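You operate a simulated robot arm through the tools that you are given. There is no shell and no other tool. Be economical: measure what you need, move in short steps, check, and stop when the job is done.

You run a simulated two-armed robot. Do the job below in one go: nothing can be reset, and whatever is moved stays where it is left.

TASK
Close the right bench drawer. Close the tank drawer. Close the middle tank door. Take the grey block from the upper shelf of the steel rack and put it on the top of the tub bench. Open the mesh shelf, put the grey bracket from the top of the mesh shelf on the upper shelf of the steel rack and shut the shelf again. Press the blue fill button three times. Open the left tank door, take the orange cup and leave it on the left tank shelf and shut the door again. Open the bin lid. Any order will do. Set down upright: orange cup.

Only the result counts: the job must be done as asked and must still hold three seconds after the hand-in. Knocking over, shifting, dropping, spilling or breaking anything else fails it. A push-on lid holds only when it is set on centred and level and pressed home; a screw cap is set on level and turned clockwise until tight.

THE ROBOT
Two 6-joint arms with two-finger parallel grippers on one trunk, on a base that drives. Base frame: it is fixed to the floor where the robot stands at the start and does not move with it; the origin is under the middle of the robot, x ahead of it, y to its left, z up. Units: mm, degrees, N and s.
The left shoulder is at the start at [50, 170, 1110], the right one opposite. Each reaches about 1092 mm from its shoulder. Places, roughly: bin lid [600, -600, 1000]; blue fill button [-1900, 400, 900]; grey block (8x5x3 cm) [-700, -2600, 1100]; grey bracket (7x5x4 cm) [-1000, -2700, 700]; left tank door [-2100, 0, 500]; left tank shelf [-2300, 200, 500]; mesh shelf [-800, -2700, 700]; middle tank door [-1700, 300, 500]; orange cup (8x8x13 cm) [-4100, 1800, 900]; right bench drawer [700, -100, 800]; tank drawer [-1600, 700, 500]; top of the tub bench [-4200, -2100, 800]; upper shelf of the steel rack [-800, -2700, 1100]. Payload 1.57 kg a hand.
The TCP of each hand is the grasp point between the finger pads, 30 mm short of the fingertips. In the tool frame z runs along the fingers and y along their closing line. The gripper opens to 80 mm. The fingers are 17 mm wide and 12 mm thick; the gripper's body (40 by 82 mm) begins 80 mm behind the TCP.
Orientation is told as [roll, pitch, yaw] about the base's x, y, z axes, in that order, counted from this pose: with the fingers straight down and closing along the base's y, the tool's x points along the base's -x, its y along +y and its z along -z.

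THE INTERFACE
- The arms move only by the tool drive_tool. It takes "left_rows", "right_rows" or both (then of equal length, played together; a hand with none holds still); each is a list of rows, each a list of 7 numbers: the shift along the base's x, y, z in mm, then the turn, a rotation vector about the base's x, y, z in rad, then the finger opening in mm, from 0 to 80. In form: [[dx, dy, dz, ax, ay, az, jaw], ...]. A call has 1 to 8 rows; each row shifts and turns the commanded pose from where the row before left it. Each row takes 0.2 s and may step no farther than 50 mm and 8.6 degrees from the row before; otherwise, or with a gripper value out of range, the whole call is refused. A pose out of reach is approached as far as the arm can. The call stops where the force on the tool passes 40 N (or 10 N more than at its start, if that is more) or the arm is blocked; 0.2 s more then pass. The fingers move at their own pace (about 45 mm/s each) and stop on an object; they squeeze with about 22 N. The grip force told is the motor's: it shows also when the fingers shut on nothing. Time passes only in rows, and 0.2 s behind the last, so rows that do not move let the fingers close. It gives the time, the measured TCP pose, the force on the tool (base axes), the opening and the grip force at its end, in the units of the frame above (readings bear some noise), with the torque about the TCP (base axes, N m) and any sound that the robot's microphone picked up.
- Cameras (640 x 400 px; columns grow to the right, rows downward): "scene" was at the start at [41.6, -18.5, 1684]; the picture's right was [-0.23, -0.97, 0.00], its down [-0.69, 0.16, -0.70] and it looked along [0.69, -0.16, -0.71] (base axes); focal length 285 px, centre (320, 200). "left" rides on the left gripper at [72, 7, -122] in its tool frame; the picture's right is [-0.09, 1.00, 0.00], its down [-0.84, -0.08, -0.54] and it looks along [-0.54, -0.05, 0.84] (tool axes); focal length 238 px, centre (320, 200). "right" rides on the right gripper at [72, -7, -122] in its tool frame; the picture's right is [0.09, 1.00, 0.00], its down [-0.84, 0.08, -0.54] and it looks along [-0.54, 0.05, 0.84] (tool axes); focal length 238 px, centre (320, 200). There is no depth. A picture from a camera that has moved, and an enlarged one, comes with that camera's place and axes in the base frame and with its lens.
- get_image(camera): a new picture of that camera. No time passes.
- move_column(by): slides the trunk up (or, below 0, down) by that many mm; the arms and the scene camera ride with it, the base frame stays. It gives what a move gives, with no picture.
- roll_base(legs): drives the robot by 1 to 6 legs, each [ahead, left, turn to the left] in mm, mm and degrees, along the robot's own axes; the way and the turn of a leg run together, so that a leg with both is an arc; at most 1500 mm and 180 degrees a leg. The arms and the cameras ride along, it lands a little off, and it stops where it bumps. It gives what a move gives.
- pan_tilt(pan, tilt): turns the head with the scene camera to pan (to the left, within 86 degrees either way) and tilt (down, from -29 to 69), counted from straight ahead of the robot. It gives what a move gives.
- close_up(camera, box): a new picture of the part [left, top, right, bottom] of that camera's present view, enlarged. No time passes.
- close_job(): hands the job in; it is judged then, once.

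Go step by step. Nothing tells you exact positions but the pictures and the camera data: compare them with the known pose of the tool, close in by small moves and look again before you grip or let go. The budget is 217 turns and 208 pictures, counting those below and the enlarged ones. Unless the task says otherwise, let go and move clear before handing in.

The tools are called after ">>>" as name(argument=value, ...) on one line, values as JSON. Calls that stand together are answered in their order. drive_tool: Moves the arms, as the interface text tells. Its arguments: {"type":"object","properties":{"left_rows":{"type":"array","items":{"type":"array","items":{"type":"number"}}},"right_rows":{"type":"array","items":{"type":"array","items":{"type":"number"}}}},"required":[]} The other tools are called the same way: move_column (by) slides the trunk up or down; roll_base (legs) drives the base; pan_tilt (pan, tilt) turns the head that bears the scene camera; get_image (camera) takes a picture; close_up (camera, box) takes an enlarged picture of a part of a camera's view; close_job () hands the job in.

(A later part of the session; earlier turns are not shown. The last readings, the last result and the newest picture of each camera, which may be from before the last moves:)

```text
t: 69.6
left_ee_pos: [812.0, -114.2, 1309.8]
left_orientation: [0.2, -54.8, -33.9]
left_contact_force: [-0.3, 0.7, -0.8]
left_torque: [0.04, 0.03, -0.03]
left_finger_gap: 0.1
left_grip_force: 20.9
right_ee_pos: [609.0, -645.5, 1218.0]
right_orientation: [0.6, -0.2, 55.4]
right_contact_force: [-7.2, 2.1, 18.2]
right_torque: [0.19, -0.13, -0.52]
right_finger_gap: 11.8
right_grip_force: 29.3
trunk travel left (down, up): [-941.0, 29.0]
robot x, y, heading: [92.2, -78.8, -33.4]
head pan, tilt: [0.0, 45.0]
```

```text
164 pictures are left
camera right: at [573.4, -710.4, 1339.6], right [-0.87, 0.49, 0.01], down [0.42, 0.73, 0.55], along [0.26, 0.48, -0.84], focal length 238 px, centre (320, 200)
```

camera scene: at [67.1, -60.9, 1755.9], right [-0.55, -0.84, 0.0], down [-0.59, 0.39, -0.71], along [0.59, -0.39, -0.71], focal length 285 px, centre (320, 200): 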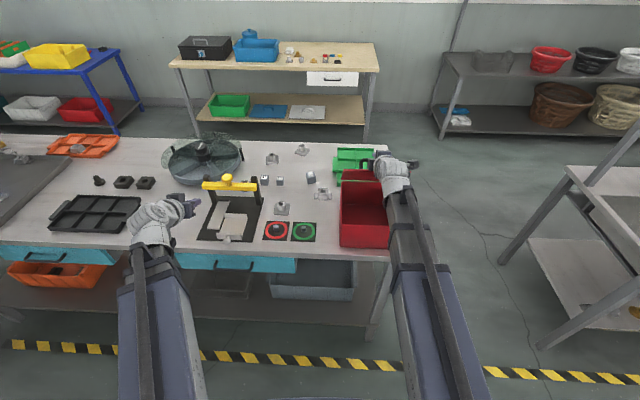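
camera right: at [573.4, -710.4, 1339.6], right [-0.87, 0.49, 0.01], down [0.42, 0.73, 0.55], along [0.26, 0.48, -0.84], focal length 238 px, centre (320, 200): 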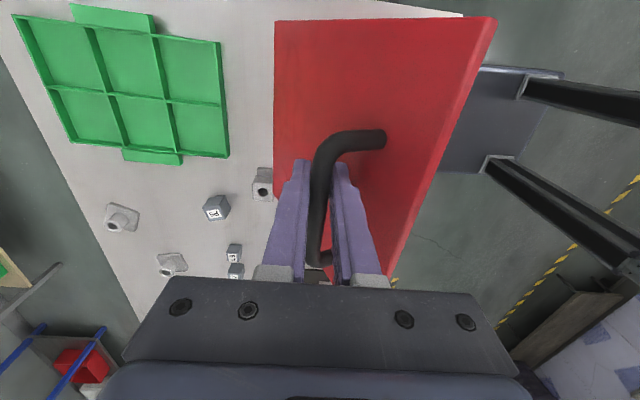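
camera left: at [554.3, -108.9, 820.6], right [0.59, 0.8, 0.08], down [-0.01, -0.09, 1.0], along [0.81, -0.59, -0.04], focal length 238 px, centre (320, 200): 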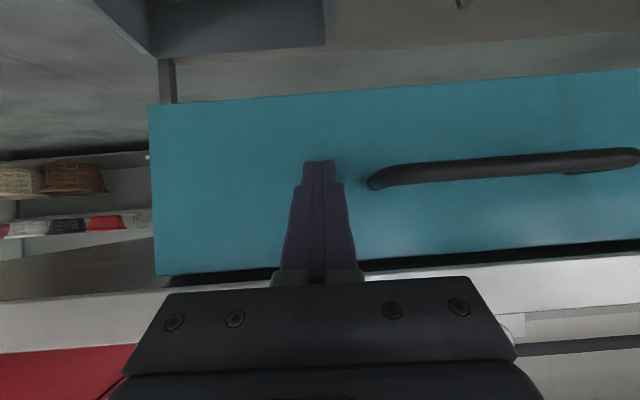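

Going well; the lid is around 65–70°. I continue towards and past vertical.

>>> move_column(by=4)

>>> drive_tool(right_rows=[[8, -5.5, 0, 0, 0, 0, 0], [4, -3, 0, 0, 0, 0, 0]])

>>> move_column(by=3)

>>> drive_tool(right_rows=[[8, -5.5, 0, 0, 0, 0, 0], [4, -3, 0, 0, 0, 0, 0]])

>>> move_column(by=1)

>>> drive_tool(right_rows=[[8, -5.5, 0, 0, 0, 0, 0], [4, -3, 0, 0, 0, 0, 0]])

>>> get_image(camera="right")

```text
t: 70.1
left_ee_pos: [814.0, -114.3, 1311.2]
left_orientation: [0.1, -54.7, -33.8]
left_contact_force: [0.2, 0.1, 0.1]
left_torque: [-0.01, 0.0, -0.02]
left_finger_gap: 0.3
left_grip_force: 21.1
right_ee_pos: [611.9, -648.8, 1218.5]
right_orientation: [0.7, -0.3, 55.5]
right_contact_force: [1.8, -1.9, -10.8]
right_torque: [-0.07, 0.02, -0.52]
right_finger_gap: 12.1
right_grip_force: 29.1
trunk travel left (down, up): [-945.0, 25.0]
robot x, y, heading: [89.2, -82.3, -33.7]
head pan, tilt: [0.0, 45.0]
```

```text
t: 70.7
left_ee_pos: [812.2, -114.1, 1313.9]
left_orientation: [0.2, -54.8, -33.9]
left_contact_force: [-0.2, 0.1, -0.6]
left_torque: [-0.06, 0.01, 0.0]
left_finger_gap: 0.0
left_grip_force: 21.7
right_ee_pos: [620.9, -654.8, 1221.9]
right_orientation: [0.8, -0.1, 55.4]
right_contact_force: [-4.3, -0.7, 13.8]
right_torque: [0.13, -0.03, -0.48]
right_finger_gap: 11.7
right_grip_force: 29.0
trunk travel left (down, up): [-945.0, 25.0]
robot x, y, heading: [93.4, -78.9, -33.3]
head pan, tilt: [0.0, 45.0]
```

```text
t: 71.2
left_ee_pos: [813.6, -114.7, 1315.5]
left_orientation: [0.3, -54.7, -34.0]
left_contact_force: [-0.2, -0.7, 0.4]
left_torque: [0.01, -0.02, -0.03]
left_finger_gap: 0.0
left_grip_force: 21.5
right_ee_pos: [623.6, -656.5, 1221.6]
right_orientation: [0.7, -0.2, 55.4]
right_contact_force: [-1.0, -1.6, -9.1]
right_torque: [-0.15, 0.08, -0.49]
right_finger_gap: 11.6
right_grip_force: 29.2
trunk travel left (down, up): [-948.0, 22.0]
robot x, y, heading: [93.5, -79.7, -33.3]
head pan, tilt: [0.0, 45.0]
```

```text
t: 71.8
left_ee_pos: [813.0, -113.3, 1316.4]
left_orientation: [0.3, -54.8, -34.0]
left_contact_force: [-0.3, -0.3, 0.0]
left_torque: [-0.02, 0.0, 0.0]
left_finger_gap: 0.0
left_grip_force: 21.2
right_ee_pos: [631.2, -663.4, 1224.3]
right_orientation: [0.7, -0.1, 55.5]
right_contact_force: [-3.2, -1.6, 9.5]
right_torque: [0.09, 0.02, -0.51]
right_finger_gap: 11.4
right_grip_force: 29.1
trunk travel left (down, up): [-948.0, 22.0]
robot x, y, heading: [94.0, -80.0, -33.5]
head pan, tilt: [0.0, 45.0]
```

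```text
t: 72.3
left_ee_pos: [813.7, -115.2, 1317.4]
left_orientation: [0.2, -54.6, -34.0]
left_contact_force: [0.2, -1.1, -1.0]
left_torque: [0.0, 0.0, 0.0]
left_finger_gap: 0.0
left_grip_force: 21.5
right_ee_pos: [633.0, -665.0, 1222.9]
right_orientation: [0.7, -0.2, 55.5]
right_contact_force: [-3.2, -3.2, 1.8]
right_torque: [-0.14, 0.14, -0.51]
right_finger_gap: 11.8
right_grip_force: 29.5
trunk travel left (down, up): [-949.0, 21.0]
robot x, y, heading: [90.8, -80.9, -33.4]
head pan, tilt: [0.0, 45.0]
```

```text
t: 72.9
left_ee_pos: [812.1, -114.7, 1318.2]
left_orientation: [0.3, -54.8, -34.0]
left_contact_force: [-0.3, -0.1, -0.1]
left_torque: [0.01, -0.03, 0.03]
left_finger_gap: 0.1
left_grip_force: 21.9
right_ee_pos: [645.0, -672.8, 1225.5]
right_orientation: [0.7, -0.2, 55.3]
right_contact_force: [-4.3, -4.2, 12.2]
right_torque: [0.25, -0.15, -0.48]
right_finger_gap: 11.9
right_grip_force: 29.0
trunk travel left (down, up): [-949.0, 21.0]
robot x, y, heading: [93.0, -76.8, -33.5]
head pan, tilt: [0.0, 45.0]
```

```text
163 pictures are left
camera right: at [609.7, -736.8, 1346.7], right [-0.87, 0.49, 0.01], down [0.42, 0.73, 0.55], along [0.26, 0.48, -0.84], focal length 238 px, centre (320, 200)
```

right: 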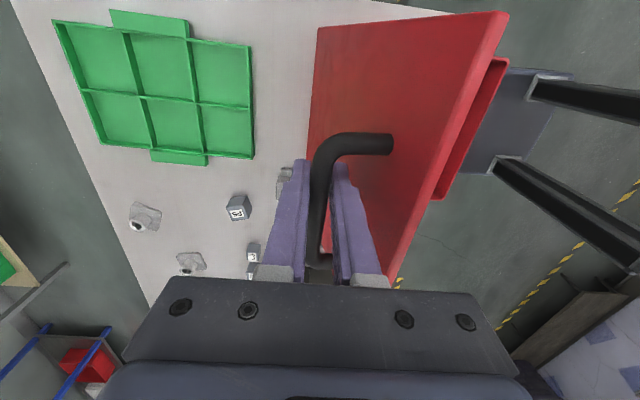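

>>> drive_tool(right_rows=[[8, -5.5, 0, 0, 0, 0, 0], [4, -3, 0, 0, 0, 0, 0]])

>>> move_column(by=-1)

>>> drive_tool(right_rows=[[8, -5.5, 0, 0, 0, 0, 0], [4, -3, 0, 0, 0, 0, 0]])

>>> move_column(by=-2)

>>> drive_tool(right_rows=[[8, -5.5, 0, 0, 0, 0, 0], [4, -3, 0, 0, 0, 0, 0]])

>>> move_column(by=-3)

>>> drive_tool(right_rows=[[8, -5.5, 0, 0, 0, 0, 0], [4, -3, 0, 0, 0, 0, 0]])

>>> get_image(camera="right")

>>> get_image(camera="scene")

```text
t: 73.5
left_ee_pos: [812.4, -116.5, 1317.9]
left_orientation: [0.3, -54.6, -33.9]
left_contact_force: [0.0, 0.1, 0.0]
left_torque: [-0.01, 0.04, -0.03]
left_finger_gap: 0.0
left_grip_force: 21.1
right_ee_pos: [657.4, -681.5, 1224.6]
right_orientation: [0.6, -0.2, 55.4]
right_contact_force: [-3.9, -7.3, 8.9]
right_torque: [0.13, -0.08, -0.48]
right_finger_gap: 11.8
right_grip_force: 28.7
trunk travel left (down, up): [-949.0, 21.0]
robot x, y, heading: [95.5, -81.2, -33.4]
head pan, tilt: [0.0, 45.0]
```

```text
t: 74.0
left_ee_pos: [811.0, -114.8, 1317.8]
left_orientation: [0.3, -54.7, -34.0]
left_contact_force: [0.6, 0.5, -0.9]
left_torque: [0.01, 0.0, 0.03]
left_finger_gap: 0.0
left_grip_force: 20.8
right_ee_pos: [656.0, -680.8, 1224.1]
right_orientation: [0.7, -0.1, 55.5]
right_contact_force: [-5.4, -8.6, 19.6]
right_torque: [0.01, -0.02, -0.48]
right_finger_gap: 11.8
right_grip_force: 29.3
trunk travel left (down, up): [-948.0, 22.0]
robot x, y, heading: [94.5, -78.1, -33.4]
head pan, tilt: [0.0, 45.0]
```

```text
t: 74.6
left_ee_pos: [813.5, -116.6, 1316.2]
left_orientation: [0.3, -54.7, -34.0]
left_contact_force: [-0.1, 0.5, 0.2]
left_torque: [0.01, 0.0, -0.02]
left_finger_gap: 0.2
left_grip_force: 21.2
right_ee_pos: [669.8, -690.4, 1221.7]
right_orientation: [0.8, -0.3, 55.4]
right_contact_force: [-6.7, -8.7, 0.1]
right_torque: [0.05, 0.04, -0.5]
right_finger_gap: 11.8
right_grip_force: 29.2
trunk travel left (down, up): [-948.0, 22.0]
robot x, y, heading: [91.2, -81.3, -33.1]
head pan, tilt: [0.0, 45.0]
```

```text
t: 75.2
left_ee_pos: [812.3, -115.6, 1315.0]
left_orientation: [0.3, -54.8, -34.0]
left_contact_force: [0.0, 0.2, -0.3]
left_torque: [-0.03, -0.01, 0.02]
left_finger_gap: 0.1
left_grip_force: 21.3
right_ee_pos: [668.8, -689.6, 1222.1]
right_orientation: [0.7, -0.2, 55.4]
right_contact_force: [-5.7, -11.3, 18.6]
right_torque: [0.01, -0.03, -0.54]
right_finger_gap: 11.7
right_grip_force: 28.9
trunk travel left (down, up): [-946.0, 24.0]
robot x, y, heading: [91.4, -79.4, -33.6]
head pan, tilt: [0.0, 45.0]
```

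```text
t: 75.8
left_ee_pos: [813.7, -116.3, 1313.6]
left_orientation: [0.3, -54.7, -34.0]
left_contact_force: [0.1, -0.7, -0.2]
left_torque: [0.02, 0.01, 0.03]
left_finger_gap: 0.0
left_grip_force: 21.4
right_ee_pos: [681.2, -698.7, 1219.8]
right_orientation: [0.8, -0.3, 55.4]
right_contact_force: [-8.8, -6.1, -18.1]
right_torque: [-0.07, 0.06, -0.34]
right_finger_gap: 11.7
right_grip_force: 28.9
trunk travel left (down, up): [-946.0, 24.0]
robot x, y, heading: [93.7, -79.0, -33.5]
head pan, tilt: [0.0, 45.0]
```

```text
t: 76.3
left_ee_pos: [812.3, -114.6, 1311.6]
left_orientation: [0.2, -54.8, -33.9]
left_contact_force: [0.1, 0.5, 0.7]
left_torque: [0.03, 0.0, -0.04]
left_finger_gap: 0.0
left_grip_force: 21.3
right_ee_pos: [680.5, -696.8, 1219.4]
right_orientation: [0.7, -0.2, 55.4]
right_contact_force: [-2.6, -11.2, 21.9]
right_torque: [0.08, -0.02, -0.47]
right_finger_gap: 12.0
right_grip_force: 29.2
trunk travel left (down, up): [-943.0, 27.0]
robot x, y, heading: [95.3, -79.4, -33.4]
head pan, tilt: [0.0, 45.0]
```

```text
t: 76.9
left_ee_pos: [814.1, -118.1, 1311.1]
left_orientation: [0.3, -54.6, -34.0]
left_contact_force: [-0.3, 0.2, -0.6]
left_torque: [0.02, -0.02, -0.02]
left_finger_gap: 0.0
left_grip_force: 21.8
right_ee_pos: [693.0, -706.9, 1215.4]
right_orientation: [0.9, -0.2, 55.4]
right_contact_force: [-10.5, -4.1, -21.9]
right_torque: [0.02, -0.1, -0.47]
right_finger_gap: 11.9
right_grip_force: 29.3
trunk travel left (down, up): [-943.0, 27.0]
robot x, y, heading: [94.0, -79.0, -33.7]
head pan, tilt: [0.0, 45.0]
```

```text
162 pictures are left
camera right: at [658.6, -771.0, 1337.9], right [-0.87, 0.49, 0.02], down [0.42, 0.73, 0.55], along [0.26, 0.48, -0.84], focal length 238 px, centre (320, 200)
```

right: 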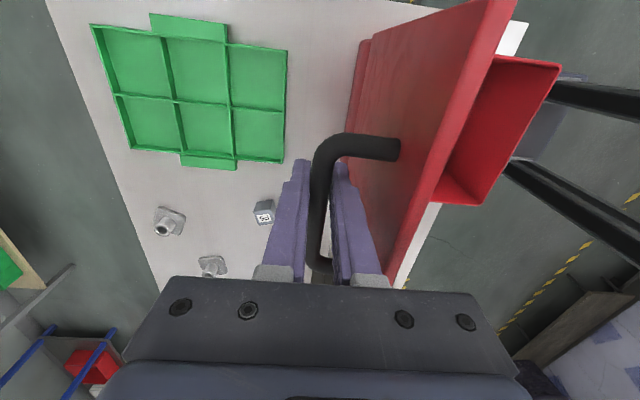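

```text
161 pictures are left
camera scene: at [130.7, -105.4, 1901.7], right [-0.55, -0.84, 0.0], down [-0.59, 0.39, -0.71], along [0.59, -0.39, -0.71], focal length 285 px, centre (320, 200)
```

scene: 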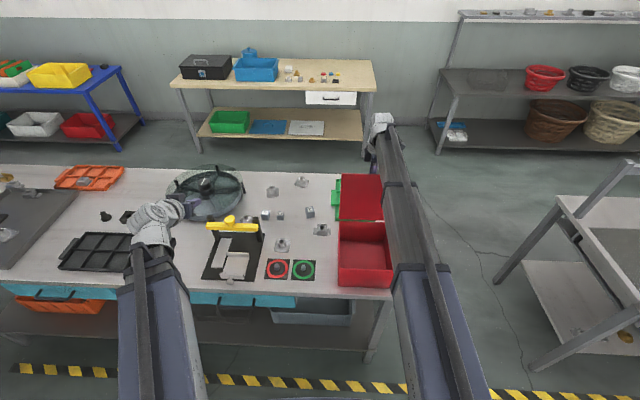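

The lid is past vertical now. I lower it gently onward to its stop.

>>> move_column(by=-8)

>>> drive_tool(right_rows=[[8, -5.5, 0, 0, 0, 0, 0]])

>>> move_column(by=-5)

>>> drive_tool(right_rows=[[8, -5.5, 0, 0, 0, 0, 0]])

>>> move_column(by=-6)

>>> drive_tool(right_rows=[[8, -5.5, 0, 0, 0, 0, 0]])

>>> get_image(camera="right")

```text
t: 77.5
left_ee_pos: [813.3, -115.0, 1302.8]
left_orientation: [0.2, -54.7, -33.9]
left_contact_force: [0.3, 0.0, 0.5]
left_torque: [-0.01, -0.02, -0.03]
left_finger_gap: 0.2
left_grip_force: 21.2
right_ee_pos: [694.4, -704.9, 1211.6]
right_orientation: [0.7, -0.3, 55.5]
right_contact_force: [2.2, -7.8, 20.8]
right_torque: [0.09, -0.02, -0.37]
right_finger_gap: 11.9
right_grip_force: 28.9
trunk travel left (down, up): [-935.0, 35.0]
robot x, y, heading: [91.9, -78.7, -33.1]
head pan, tilt: [0.0, 45.0]
```

```text
t: 77.8
left_ee_pos: [814.2, -115.7, 1301.6]
left_orientation: [0.3, -54.6, -34.1]
left_contact_force: [0.6, 0.5, 0.1]
left_torque: [0.03, -0.01, 0.01]
left_finger_gap: 0.0
left_grip_force: 20.7
right_ee_pos: [701.9, -709.6, 1207.5]
right_orientation: [1.1, -0.3, 55.5]
right_contact_force: [-6.4, 1.5, -22.1]
right_torque: [0.19, -0.24, -0.34]
right_finger_gap: 11.6
right_grip_force: 29.1
trunk travel left (down, up): [-935.0, 35.0]
robot x, y, heading: [91.0, -78.2, -33.6]
head pan, tilt: [0.0, 45.0]
```

```text
t: 78.4
left_ee_pos: [814.2, -114.6, 1299.2]
left_orientation: [0.1, -54.8, -33.9]
left_contact_force: [-0.3, 0.2, -0.6]
left_torque: [-0.03, -0.01, 0.0]
left_finger_gap: 0.0
left_grip_force: 20.6
right_ee_pos: [702.6, -710.7, 1206.4]
right_orientation: [0.7, -0.2, 55.5]
right_contact_force: [6.3, -5.2, 23.1]
right_torque: [0.02, 0.1, -0.36]
right_finger_gap: 12.1
right_grip_force: 28.7
trunk travel left (down, up): [-930.0, 40.0]
robot x, y, heading: [94.4, -79.8, -33.2]
head pan, tilt: [0.0, 45.0]
```

```text
t: 78.8
left_ee_pos: [814.4, -116.9, 1296.5]
left_orientation: [0.2, -54.5, -33.9]
left_contact_force: [1.3, -0.6, -0.2]
left_torque: [0.0, 0.0, 0.01]
left_finger_gap: 0.2
left_grip_force: 21.3
right_ee_pos: [709.7, -715.8, 1200.9]
right_orientation: [1.0, -0.3, 55.5]
right_contact_force: [-6.3, 7.1, -23.6]
right_torque: [-0.07, -0.08, -0.39]
right_finger_gap: 12.1
right_grip_force: 29.3
trunk travel left (down, up): [-930.0, 40.0]
robot x, y, heading: [92.8, -80.6, -33.2]
head pan, tilt: [0.0, 45.0]
```

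```text
t: 79.3
left_ee_pos: [814.1, -113.8, 1292.9]
left_orientation: [0.2, -54.7, -33.9]
left_contact_force: [-0.1, 0.3, -0.4]
left_torque: [0.03, 0.02, 0.02]
left_finger_gap: 0.0
left_grip_force: 20.8
right_ee_pos: [711.2, -717.4, 1199.8]
right_orientation: [0.7, -0.2, 55.4]
right_contact_force: [9.2, -6.4, 22.5]
right_torque: [0.04, 0.13, -0.35]
right_finger_gap: 12.0
right_grip_force: 29.3
trunk travel left (down, up): [-924.0, 46.0]
robot x, y, heading: [91.7, -82.9, -33.2]
head pan, tilt: [0.0, 45.0]
```

```text
t: 79.7
left_ee_pos: [814.4, -117.2, 1291.5]
left_orientation: [0.2, -54.6, -34.0]
left_contact_force: [0.4, 0.2, -0.5]
left_torque: [0.03, -0.01, -0.02]
left_finger_gap: 0.0
left_grip_force: 21.3
right_ee_pos: [717.5, -721.1, 1197.7]
right_orientation: [1.1, -0.3, 55.5]
right_contact_force: [-7.0, 6.4, -22.8]
right_torque: [-0.16, -0.08, -0.37]
right_finger_gap: 11.7
right_grip_force: 29.2
trunk travel left (down, up): [-924.0, 46.0]
robot x, y, heading: [92.3, -78.1, -33.6]
head pan, tilt: [0.0, 45.0]
```

```text
160 pictures are left
camera right: at [683.6, -786.3, 1318.4], right [-0.87, 0.49, 0.02], down [0.42, 0.73, 0.55], along [0.25, 0.48, -0.84], focal length 238 px, centre (320, 200)
```

right: 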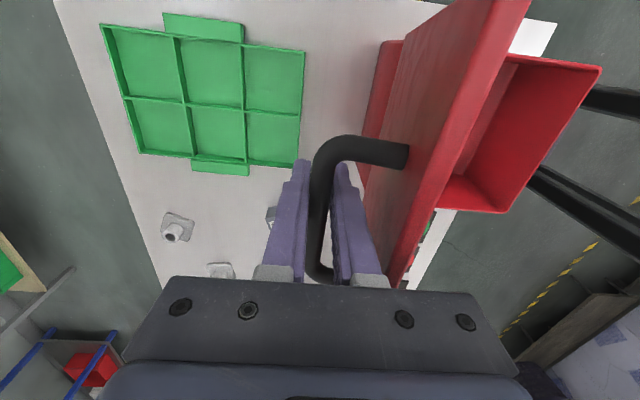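

>>> drive_tool(right_rows=[[0, 0, 0, 0, 0, 0, 20], [0, 0, 0, 0, 0, 0, 24], [0, 0, 0, 0, 0, 0, 24]])

>>> get_image(camera="right")

```text
t: 80.5
left_ee_pos: [813.8, -115.2, 1292.8]
left_orientation: [0.2, -54.6, -33.9]
left_contact_force: [-0.1, -0.7, -0.1]
left_torque: [0.01, 0.01, -0.02]
left_finger_gap: 0.0
left_grip_force: 20.9
right_ee_pos: [719.0, -722.7, 1198.9]
right_orientation: [0.8, -0.3, 55.3]
right_contact_force: [-0.2, -0.2, 0.3]
right_torque: [0.05, 0.01, 0.02]
right_finger_gap: 23.4
right_grip_force: 0.0
trunk travel left (down, up): [-924.0, 46.0]
robot x, y, heading: [96.1, -78.1, -33.5]
head pan, tilt: [0.0, 45.0]
```

```text
159 pictures are left
camera right: at [683.2, -786.2, 1320.9], right [-0.87, 0.49, 0.01], down [0.42, 0.73, 0.55], along [0.26, 0.48, -0.84], focal length 238 px, centre (320, 200)
```

right: 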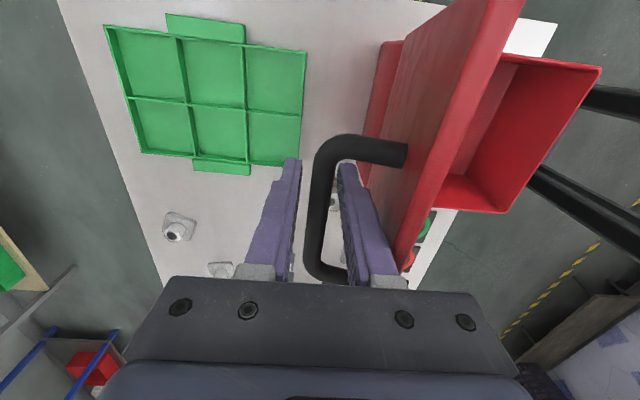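

>>> move_column(by=45)

>>> get_image(camera="right")

>>> close_up(camera="scene", box=[300, 140, 460, 300])

```text
t: 81.4
left_ee_pos: [814.5, -114.1, 1337.5]
left_orientation: [0.2, -54.8, -33.9]
left_contact_force: [0.1, -0.1, -0.1]
left_torque: [-0.02, 0.03, 0.0]
left_finger_gap: 0.1
left_grip_force: 20.5
right_ee_pos: [716.9, -722.0, 1244.3]
right_orientation: [0.8, -0.3, 55.4]
right_contact_force: [0.4, -0.5, -0.3]
right_torque: [0.02, 0.0, -0.02]
right_finger_gap: 23.2
right_grip_force: 0.1
trunk travel left (down, up): [-969.0, 1.0]
robot x, y, heading: [93.5, -79.8, -33.3]
head pan, tilt: [0.0, 45.0]
```

```text
158 pictures are left
camera right: at [683.3, -786.1, 1365.8], right [-0.87, 0.49, 0.01], down [0.42, 0.73, 0.55], along [0.26, 0.48, -0.84], focal length 238 px, centre (320, 200)
```

right: 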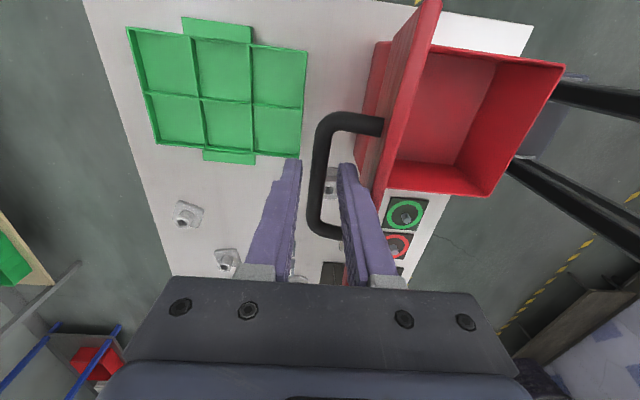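

```text
2.50 times, centred on (380, 220) of scene
camera zoom: at [130.5, -102.4, 1928.3], right [-0.55, -0.84, 0.0], down [-0.59, 0.39, -0.71], along [0.59, -0.39, -0.71], focal length 713 px, centre (170, 150)
```

zoom: 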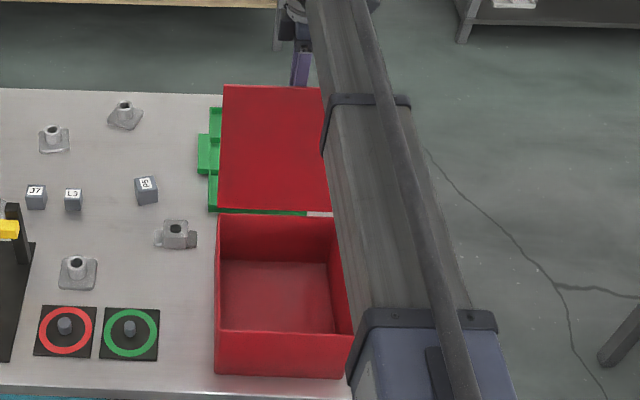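

The lid stays open. I move the right hand out sideways past the handle, then retract it.

>>> drive_tool(right_rows=[[-22, -34, 0, 0, 0, 0, 24], [-22, -34, 0, 0, 0, 0, 24], [-22, -34, 0, 0, 0, 0, 24], [-30, -34, 0, 0, 0, 0, 24], [-38, -30, 0, 0, 0, 0, 24], [-45, -20, 0, 0, 0, 0, 24], [-48, -10, 0, 0, 0, 0, 24], [-48, 0, 0, 0, 0, 0, 24]])

>>> get_image(camera="scene")

```text
t: 81.9
left_ee_pos: [814.0, -113.1, 1337.2]
left_orientation: [0.2, -54.7, -33.9]
left_contact_force: [-0.3, 0.5, 0.1]
left_torque: [0.02, 0.03, 0.01]
left_finger_gap: 0.1
left_grip_force: 21.5
right_ee_pos: [709.9, -738.3, 1244.1]
right_orientation: [0.8, -1.6, 56.1]
right_contact_force: [5.3, 5.2, 1.2]
right_torque: [0.11, -0.09, -0.16]
right_finger_gap: 22.9
right_grip_force: 0.0
trunk travel left (down, up): [-969.0, 1.0]
robot x, y, heading: [94.2, -83.5, -33.2]
head pan, tilt: [0.0, 45.0]
stopped in row 2 (right hand): the force on the tool passed its limit at 55 N (the readings are from after the stop); the commanded pose is now the measured one
```

```text
156 pictures are left
camera scene: at [130.6, -102.1, 1928.4], right [-0.55, -0.84, 0.0], down [-0.59, 0.39, -0.71], along [0.59, -0.39, -0.71], focal length 285 px, centre (320, 200)
```

scene: 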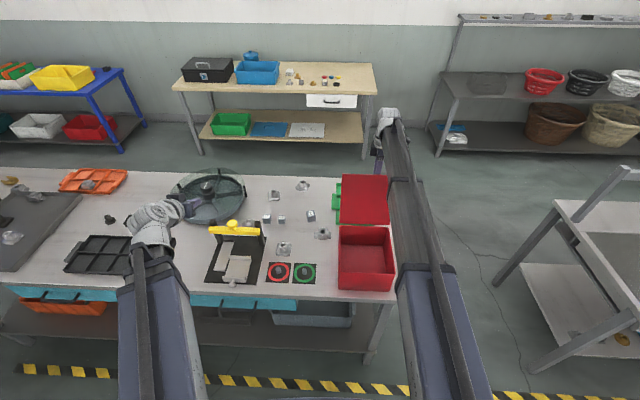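

>>> get_image(camera="right")

```text
155 pictures are left
camera right: at [673.9, -806.4, 1364.1], right [-0.88, 0.48, 0.01], down [0.4, 0.72, 0.57], along [0.26, 0.5, -0.82], focal length 238 px, centre (320, 200)
```

right: 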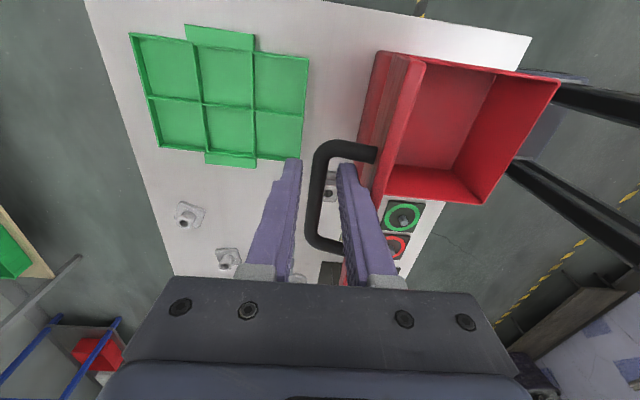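

The fingertips are still below the top of the handle post. I re-centre in the handle and tilt the hand sideways to lift the tips over it.

>>> drive_tool(right_rows=[[9, 14, 0, 0, 0, 0, 24], [0, 0, 0, -0.109, 0.071, 0, 24], [0, 0, 0, -0.109, 0.071, 0, 24], [0, 0, 0, -0.109, 0.071, 0, 24], [0, 0, 0, -0.109, 0.071, 0, 24], [0, 0, 0, -0.109, 0.071, 0, 24]])

>>> get_image(camera="right")

```text
t: 83.3
left_ee_pos: [813.9, -113.0, 1336.6]
left_orientation: [0.3, -54.8, -33.9]
left_contact_force: [-0.8, -0.4, -0.1]
left_torque: [0.0, 0.02, -0.01]
left_finger_gap: 0.0
left_grip_force: 21.2
right_ee_pos: [717.3, -726.5, 1285.8]
right_orientation: [0.2, 35.8, 55.9]
right_contact_force: [1.2, 0.5, 0.2]
right_torque: [0.0, -0.02, -0.01]
right_finger_gap: 24.3
right_grip_force: 0.0
right hand out of reach, approached as far as the arm can: row 3, 4, 5, 6
trunk travel left (down, up): [-969.0, 1.0]
robot x, y, heading: [92.7, -79.4, -33.3]
head pan, tilt: [0.0, 45.0]
```

```text
154 pictures are left
camera right: at [729.8, -719.6, 1427.1], right [-0.86, 0.5, 0.06], down [0.5, 0.87, -0.05], along [-0.07, -0.02, -1.0], focal length 238 px, centre (320, 200)
```

right: 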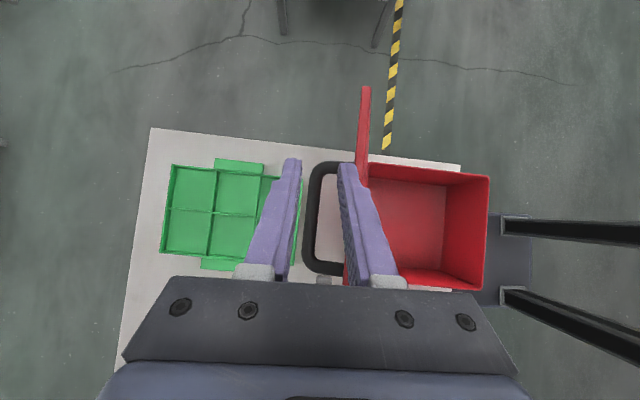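

Now the tips are above handle and lid. I move out to the right and then back.

>>> drive_tool(right_rows=[[-22, -34, 0, 0, 0, 0, 24], [-22, -34, 0, 0, 0, 0, 24], [-22, -34, 0, 0, 0, 0, 24], [-22, -34, 0, 0, 0, 0, 24], [-25, -34, 0, 0, 0, 0, 24], [-40, -20, 0, 0, 0, 0, 24], [-45, -5, 0, 0, 0, 0, 24], [-45, 5, 0, 0, 0, 0, 24]])

>>> get_image(camera="scene")

```text
t: 85.1
left_ee_pos: [812.8, -113.2, 1337.5]
left_orientation: [0.2, -54.7, -33.7]
left_contact_force: [0.5, -0.2, 0.9]
left_torque: [0.0, 0.05, 0.01]
left_finger_gap: 0.0
left_grip_force: 21.2
right_ee_pos: [473.3, -916.0, 1285.8]
right_orientation: [0.2, 35.7, 55.8]
right_contact_force: [0.3, 0.0, -0.5]
right_torque: [-0.04, 0.02, 0.0]
right_finger_gap: 24.1
right_grip_force: 0.0
trunk travel left (down, up): [-969.0, 1.0]
robot x, y, heading: [93.1, -77.5, -32.9]
head pan, tilt: [0.0, 45.0]
```

```text
153 pictures are left
camera scene: at [129.0, -101.8, 1928.4], right [-0.55, -0.84, 0.0], down [-0.59, 0.39, -0.71], along [0.59, -0.39, -0.71], focal length 285 px, centre (320, 200)
```

scene: 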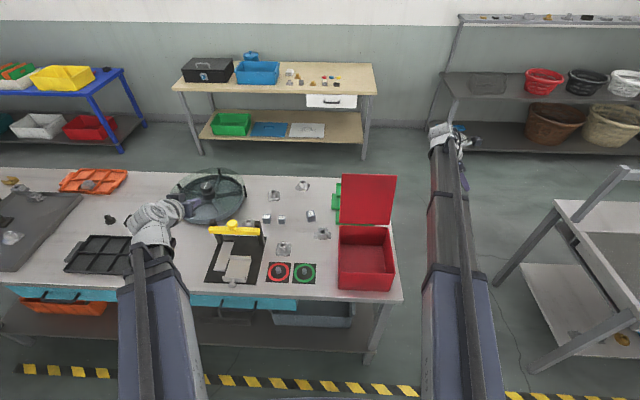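

Bin lid is open and stays. Next I back off and turn around towards the tank, then look.

>>> roll_base(legs=[[-600, 0, 0], [0, 0, 168]])

>>> pan_tilt(pan=0, tilt=25)

>>> get_image(camera="scene")

```text
t: 95.3
left_ee_pos: [-1098.2, 456.2, 1337.6]
left_orientation: [0.2, -54.7, 132.5]
left_contact_force: [0.0, -0.9, -0.2]
left_torque: [-0.02, 0.0, -0.02]
left_finger_gap: 0.1
left_grip_force: 21.2
right_ee_pos: [-578.1, 1154.0, 1285.3]
right_orientation: [0.2, 35.8, -137.8]
right_contact_force: [-0.7, -0.1, 0.6]
right_torque: [0.01, 0.02, 0.0]
right_finger_gap: 24.1
right_grip_force: 0.0
trunk travel left (down, up): [-969.0, 1.0]
robot x, y, heading: [-408.5, 248.0, 133.0]
head pan, tilt: [0.0, 45.0]
```

```text
t: 96.1
left_ee_pos: [-1097.0, 455.4, 1337.2]
left_orientation: [0.1, -54.7, 132.6]
left_contact_force: [-0.2, 0.4, 0.1]
left_torque: [0.04, -0.01, 0.0]
left_finger_gap: 0.0
left_grip_force: 21.6
right_ee_pos: [-577.7, 1155.2, 1285.9]
right_orientation: [0.1, 35.7, -137.8]
right_contact_force: [-0.2, 0.3, -0.6]
right_torque: [-0.02, -0.01, 0.01]
right_finger_gap: 24.0
right_grip_force: 0.1
trunk travel left (down, up): [-969.0, 1.0]
robot x, y, heading: [-410.4, 251.8, 133.2]
head pan, tilt: [0.0, 25.0]
```

```text
152 pictures are left
camera scene: at [-439.2, 290.3, 1958.8], right [0.73, 0.68, 0.0], down [0.29, -0.31, -0.91], along [-0.62, 0.66, -0.42], focal length 285 px, centre (320, 200)
```

scene: 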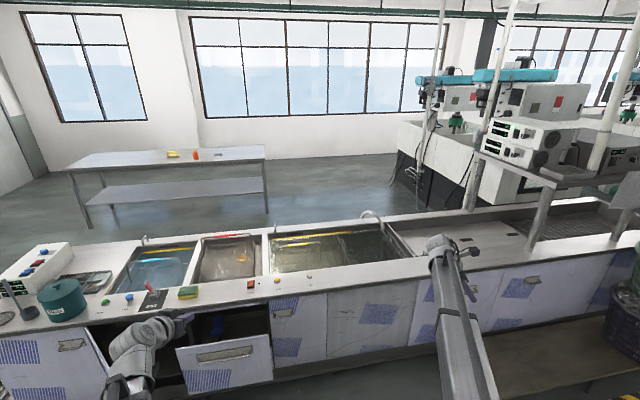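

>>> pan_tilt(pan=28, tilt=32)

>>> get_image(camera="scene")

>>> close_up(camera="scene", box=[100, 200, 420, 400])

```text
t: 97.0
left_ee_pos: [-1098.3, 455.1, 1336.9]
left_orientation: [0.2, -54.6, 132.5]
left_contact_force: [-1.4, 0.6, -0.7]
left_torque: [0.0, 0.01, -0.01]
left_finger_gap: 0.1
left_grip_force: 21.5
right_ee_pos: [-577.6, 1154.9, 1285.6]
right_orientation: [0.2, 35.9, -137.8]
right_contact_force: [0.3, -0.4, -0.5]
right_torque: [0.0, -0.02, 0.02]
right_finger_gap: 24.3
right_grip_force: 0.0
trunk travel left (down, up): [-969.0, 1.0]
robot x, y, heading: [-401.4, 251.8, 133.2]
head pan, tilt: [28.0, 32.0]
```

```text
151 pictures are left
camera scene: at [-461.0, 252.1, 1947.8], right [0.33, 0.95, 0.0], down [0.5, -0.17, -0.85], along [-0.8, 0.28, -0.53], focal length 285 px, centre (320, 200)
```

scene: 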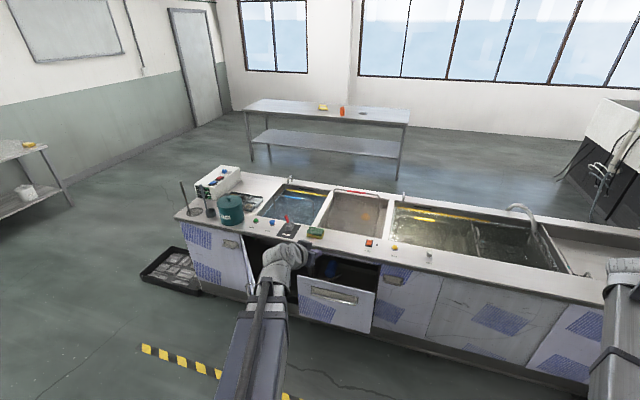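

```text
2.00 times, centred on (260, 300) of scene
camera zoom: at [-461.0, 252.1, 1947.8], right [0.33, 0.95, 0.0], down [0.5, -0.17, -0.85], along [-0.8, 0.28, -0.53], focal length 570 px, centre (440, 0)
```

zoom: 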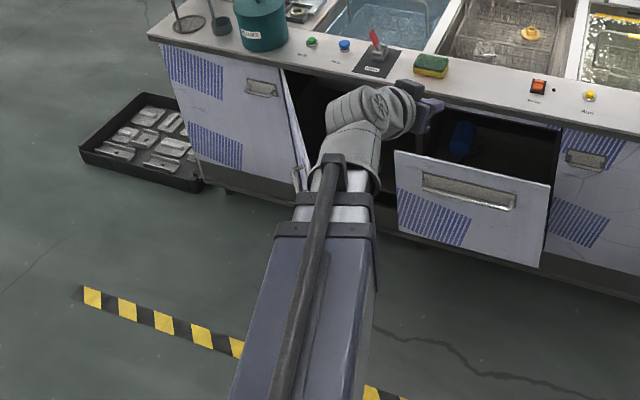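

I see the tank: left door closed, middle door standing open (hidden behind my arm), drawer pulled out, the orange cup on the far steel table. I square up to the tank in front of the drawer.

>>> roll_base(legs=[[0, 0, 12.3], [340, -40, 0]])

>>> pan_tilt(pan=0, tilt=50)

>>> get_image(camera="scene")

```text
t: 100.0
left_ee_pos: [-1384.4, 524.6, 1335.8]
left_orientation: [0.2, -54.8, 145.2]
left_contact_force: [-1.0, 1.0, 0.9]
left_torque: [-0.02, -0.01, -0.04]
left_finger_gap: 0.1
left_grip_force: 21.0
right_ee_pos: [-1029.0, 1321.6, 1284.9]
right_orientation: [0.2, 35.9, -125.2]
right_contact_force: [-0.2, 0.5, -0.4]
right_torque: [-0.02, 0.03, 0.01]
right_finger_gap: 24.0
right_grip_force: 0.0
trunk travel left (down, up): [-969.0, 1.0]
robot x, y, heading: [-664.4, 476.4, 145.4]
head pan, tilt: [28.0, 32.0]
```

```text
t: 101.0
left_ee_pos: [-1384.0, 525.0, 1337.4]
left_orientation: [0.2, -54.7, 145.1]
left_contact_force: [-0.8, 0.1, -0.3]
left_torque: [-0.01, 0.01, 0.0]
left_finger_gap: 0.0
left_grip_force: 21.2
right_ee_pos: [-1027.8, 1320.2, 1286.8]
right_orientation: [0.2, 35.8, -125.2]
right_contact_force: [-0.1, 0.7, 0.2]
right_torque: [0.01, 0.02, -0.04]
right_finger_gap: 23.6
right_grip_force: 0.1
trunk travel left (down, up): [-969.0, 1.0]
robot x, y, heading: [-665.2, 479.5, 145.6]
head pan, tilt: [0.0, 50.0]
```

```text
149 pictures are left
camera scene: at [-691.7, 498.0, 1921.5], right [0.56, 0.83, 0.0], down [0.63, -0.43, -0.64], along [-0.53, 0.36, -0.77], focal length 285 px, centre (320, 200)
```

scene: 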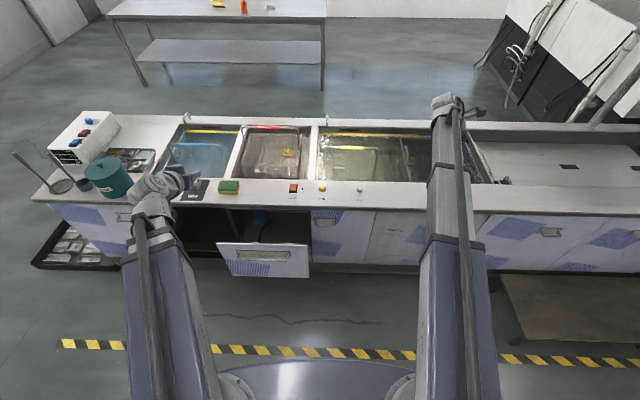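

>>> drive_tool(right_rows=[[41, -28, 0, 0, 0, 0, 24], [41, -28, 0, 0, 0, 0, 24], [41, -28, 0, 0, 0, 0, 24], [41, -28, 0, 0, 0, 0, 24]])

>>> move_column(by=-400)

>>> move_column(by=-300)

>>> get_image(camera="left")

>>> get_image(camera="scene")

```text
t: 102.0
left_ee_pos: [-1381.8, 523.3, 1338.0]
left_orientation: [0.3, -54.8, 145.1]
left_contact_force: [0.0, -0.4, 0.3]
left_torque: [-0.02, 0.0, 0.02]
left_finger_gap: 0.0
left_grip_force: 21.4
right_ee_pos: [-864.2, 1207.8, 1287.0]
right_orientation: [0.1, 35.9, -125.2]
right_contact_force: [-0.1, 0.0, 0.4]
right_torque: [0.0, 0.03, -0.01]
right_finger_gap: 24.0
right_grip_force: 0.0
trunk travel left (down, up): [-969.0, 1.0]
robot x, y, heading: [-665.8, 479.8, 145.7]
head pan, tilt: [0.0, 50.0]
```

```text
t: 105.8
left_ee_pos: [-1382.7, 525.0, 936.6]
left_orientation: [0.3, -54.7, 145.0]
left_contact_force: [-0.6, 0.6, -0.7]
left_torque: [-0.02, -0.04, -0.03]
left_finger_gap: 0.1
left_grip_force: 21.5
right_ee_pos: [-865.1, 1209.8, 885.4]
right_orientation: [0.1, 35.9, -125.3]
right_contact_force: [-0.2, 0.1, 0.6]
right_torque: [0.02, 0.0, 0.0]
right_finger_gap: 23.9
right_grip_force: 0.1
trunk travel left (down, up): [-569.0, 401.0]
robot x, y, heading: [-664.7, 475.8, 145.7]
head pan, tilt: [0.0, 50.0]
```

```text
t: 108.8
left_ee_pos: [-1383.5, 524.1, 637.0]
left_orientation: [0.2, -54.7, 145.1]
left_contact_force: [-0.4, 0.2, 0.8]
left_torque: [0.0, 0.02, -0.04]
left_finger_gap: 0.0
left_grip_force: 21.5
right_ee_pos: [-865.4, 1209.4, 585.8]
right_orientation: [0.2, 36.0, -125.2]
right_contact_force: [0.3, -0.6, -0.2]
right_torque: [-0.05, 0.0, -0.04]
right_finger_gap: 24.2
right_grip_force: 0.1
trunk travel left (down, up): [-269.0, 701.0]
robot x, y, heading: [-663.8, 478.8, 145.6]
head pan, tilt: [0.0, 50.0]
```

```text
148 pictures are left
camera left: at [-1271.1, 437.4, 648.6], right [-0.61, -0.79, 0.08], down [0.01, 0.09, 1.0], along [-0.79, 0.61, -0.05], focal length 238 px, centre (320, 200)
```

left: 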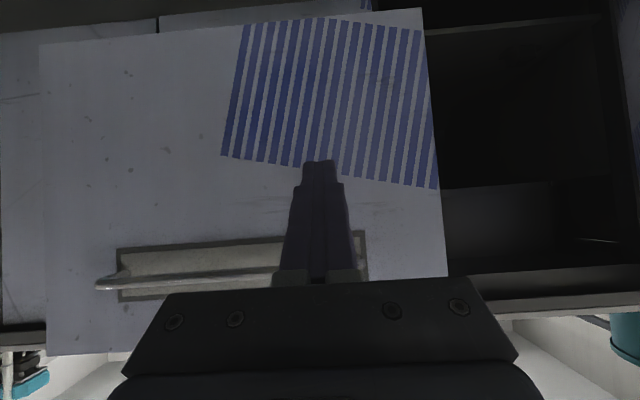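

```text
147 pictures are left
camera scene: at [-691.6, 498.1, 1221.5], right [0.56, 0.83, 0.0], down [0.63, -0.43, -0.64], along [-0.53, 0.36, -0.77], focal length 285 px, centre (320, 200)
```

scene: 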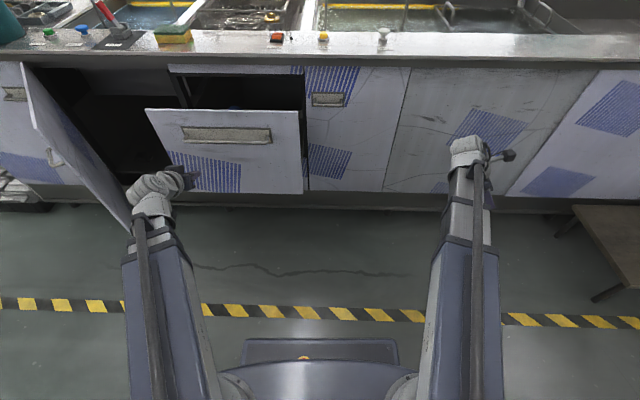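

The view is clear: the drawer panel is right ahead of the left fingers; the middle door's leaf stands open to the left with room to spare. I push the drawer in.

>>> drive_tool(left_rows=[[-33, 23, 0, 0, 0, 0, 0], [-33, 23, 0, 0, 0, 0, 0], [-16.5, 11.3, 0, 0, 0, 0, 0], [-16.5, 11.3, 0, 0, 0, 0, 0], [-16.5, 11.3, 0, 0, 0, 0, 0], [-16.5, 11.3, 0, 0, 0, 0, 0], [-16.5, 11.3, 0, 0, 0, 0, 0], [-16.5, 11.3, 0, 0, 0, 0, 0]])

>>> drive_tool(left_rows=[[-12.4, 8.5, 0, 0, 0, 0, 0], [-12.4, 8.5, 0, 0, 0, 0, 0], [-12.4, 8.5, 0, 0, 0, 0, 0], [-12.4, 8.5, 0, 0, 0, 0, 0], [-12.4, 8.5, 0, 0, 0, 0, 0], [-12.4, 8.5, 0, 0, 0, 0, 0], [-12.4, 8.5, 0, 0, 0, 0, 0], [-12.4, 8.5, 0, 0, 0, 0, 0]])

>>> get_image(camera="scene")

```text
t: 110.6
left_ee_pos: [-1547.7, 638.1, 637.3]
left_orientation: [0.2, -54.8, 145.1]
left_contact_force: [-0.6, 1.0, -0.9]
left_torque: [-0.04, -0.01, -0.03]
left_finger_gap: 0.0
left_grip_force: 21.8
right_ee_pos: [-866.4, 1209.4, 586.1]
right_orientation: [0.2, 35.9, -125.1]
right_contact_force: [-0.7, 0.3, 0.3]
right_torque: [0.0, -0.01, 0.01]
right_finger_gap: 23.8
right_grip_force: 0.0
trunk travel left (down, up): [-269.0, 701.0]
robot x, y, heading: [-662.4, 479.3, 145.7]
head pan, tilt: [0.0, 50.0]
```

```text
t: 112.0
left_ee_pos: [-1614.3, 683.2, 635.7]
left_orientation: [0.4, -54.0, 144.9]
left_contact_force: [5.6, -2.6, 1.1]
left_torque: [-0.02, 0.04, -0.09]
left_finger_gap: 0.0
left_grip_force: 21.0
right_ee_pos: [-864.8, 1209.2, 586.2]
right_orientation: [0.2, 35.9, -125.2]
right_contact_force: [0.1, -0.2, -0.2]
right_torque: [0.0, 0.0, 0.01]
right_finger_gap: 24.0
right_grip_force: 0.0
trunk travel left (down, up): [-269.0, 701.0]
robot x, y, heading: [-658.9, 475.6, 145.4]
head pan, tilt: [0.0, 50.0]
stopped in row 7 (left hand): the force on the tool passed its limit at 56 N (the readings are from after the stop); the commanded pose is now the measured one
```

```text
146 pictures are left
camera scene: at [-690.7, 497.7, 1221.5], right [0.56, 0.83, 0.0], down [0.63, -0.43, -0.64], along [-0.53, 0.36, -0.77], focal length 285 px, centre (320, 200)
```

scene: 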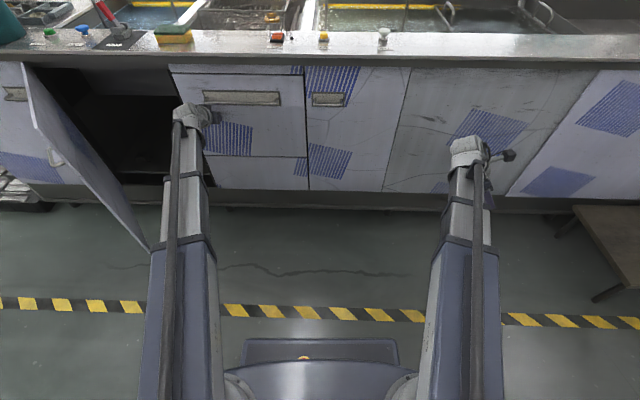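

The drawer is flush. Now the middle door: hinged on its left, leaf standing out toward me. I retract, shift left and will push its outer face.

>>> drive_tool(left_rows=[[41, -28, 0, 0, 0, 0, 0], [41, -28, 0, 0, 0, 0, 0], [41, -28, 0, 0, 0, 0, 0], [41, -28, 0, 0, 0, 0, 0], [41, -28, 0, 0, 0, 0, 0], [25, -17, 0, 0, 0, 0, 0]])

>>> close_up(camera="scene", box=[0, 40, 320, 240])

>>> roll_base(legs=[[-250, 0, 0], [0, 350, 0]])

>>> get_image(camera="left")

>>> get_image(camera="scene")

```text
t: 113.4
left_ee_pos: [-1381.1, 527.7, 635.2]
left_orientation: [0.3, -54.0, 144.9]
left_contact_force: [-0.4, 0.2, 1.0]
left_torque: [-0.01, 0.0, 0.01]
left_finger_gap: 0.1
left_grip_force: 20.8
left hand out of reach, approached as far as the arm can: row 5
right_ee_pos: [-865.6, 1208.5, 585.2]
right_orientation: [0.2, 36.0, -125.2]
right_contact_force: [0.1, -0.3, 0.1]
right_torque: [0.0, 0.01, -0.03]
right_finger_gap: 23.9
right_grip_force: 0.1
trunk travel left (down, up): [-269.0, 701.0]
robot x, y, heading: [-660.3, 481.4, 145.9]
head pan, tilt: [0.0, 50.0]
```

```text
2.00 times, centred on (160, 140) of scene
camera zoom: at [-691.3, 497.9, 1221.4], right [0.56, 0.83, 0.0], down [0.63, -0.43, -0.64], along [-0.53, 0.36, -0.77], focal length 570 px, centre (640, 320)
```

zoom: 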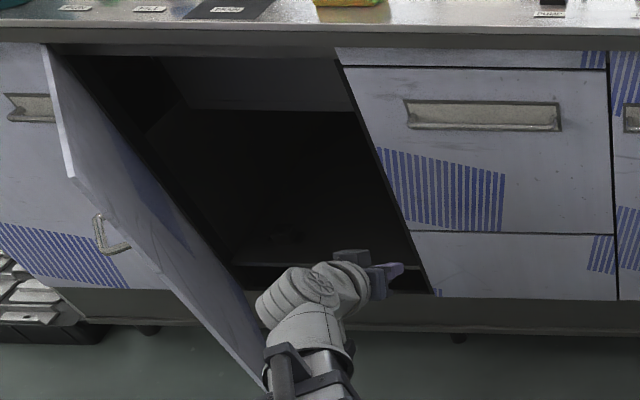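

```text
t: 117.1
left_ee_pos: [-1372.1, 113.2, 634.8]
left_orientation: [0.3, -54.0, 144.3]
left_contact_force: [0.4, 0.0, -0.3]
left_torque: [0.03, -0.01, -0.01]
left_finger_gap: 0.1
left_grip_force: 21.2
right_ee_pos: [-847.6, 790.6, 585.4]
right_orientation: [0.2, 35.9, -125.7]
right_contact_force: [-0.3, -0.2, -0.9]
right_torque: [0.0, 0.01, 0.03]
right_finger_gap: 24.3
right_grip_force: 0.0
trunk travel left (down, up): [-269.0, 701.0]
robot x, y, heading: [-651.3, 57.4, 145.1]
head pan, tilt: [0.0, 50.0]
```

```text
144 pictures are left
camera left: at [-1261.8, 24.6, 648.1], right [-0.62, -0.78, 0.08], down [0.0, 0.1, 1.0], along [-0.78, 0.62, -0.06], focal length 238 px, centre (320, 200)
```

left: 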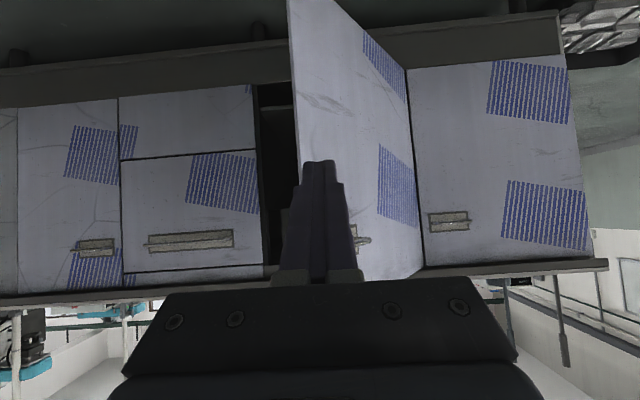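

```text
143 pictures are left
camera scene: at [-681.1, 77.4, 1221.4], right [0.57, 0.82, 0.0], down [0.63, -0.44, -0.64], along [-0.53, 0.37, -0.77], focal length 285 px, centre (320, 200)
```

scene: 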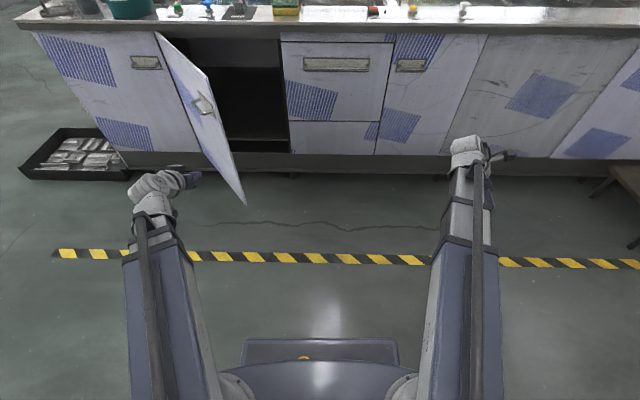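

The left hand is on the outer side of the leaf, near its free edge. I push forward.

>>> drive_tool(left_rows=[[-33, 23, 0, 0, 0, 0, 0], [-33, 23, 0, 0, 0, 0, 0], [-33, 23, 0, 0, 0, 0, 0], [-20, 14, 0, 0, 0, 0, 0], [-16.5, 11.3, 0, 0, 0, 0, 0], [-16.5, 11.3, 0, 0, 0, 0, 0], [-16.5, 11.3, 0, 0, 0, 0, 0], [-16.5, 11.3, 0, 0, 0, 0, 0]])

>>> get_image(camera="left")

```text
t: 118.9
left_ee_pos: [-1557.9, 241.5, 635.1]
left_orientation: [0.3, -53.9, 144.4]
left_contact_force: [0.3, 0.4, -0.9]
left_torque: [0.0, -0.02, -0.03]
left_finger_gap: 0.1
left_grip_force: 21.4
right_ee_pos: [-848.6, 791.4, 585.0]
right_orientation: [0.2, 35.9, -125.7]
right_contact_force: [0.0, 0.0, 0.5]
right_torque: [-0.01, -0.01, 0.01]
right_finger_gap: 24.1
right_grip_force: 0.1
trunk travel left (down, up): [-269.0, 701.0]
robot x, y, heading: [-654.0, 54.7, 145.1]
head pan, tilt: [0.0, 50.0]
```

```text
142 pictures are left
camera left: at [-1447.0, 153.0, 648.1], right [-0.62, -0.78, 0.08], down [0.0, 0.1, 1.0], along [-0.78, 0.62, -0.06], focal length 238 px, centre (320, 200)
```

left: 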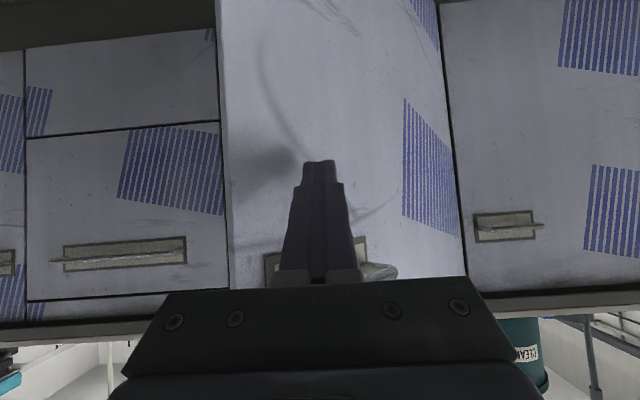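

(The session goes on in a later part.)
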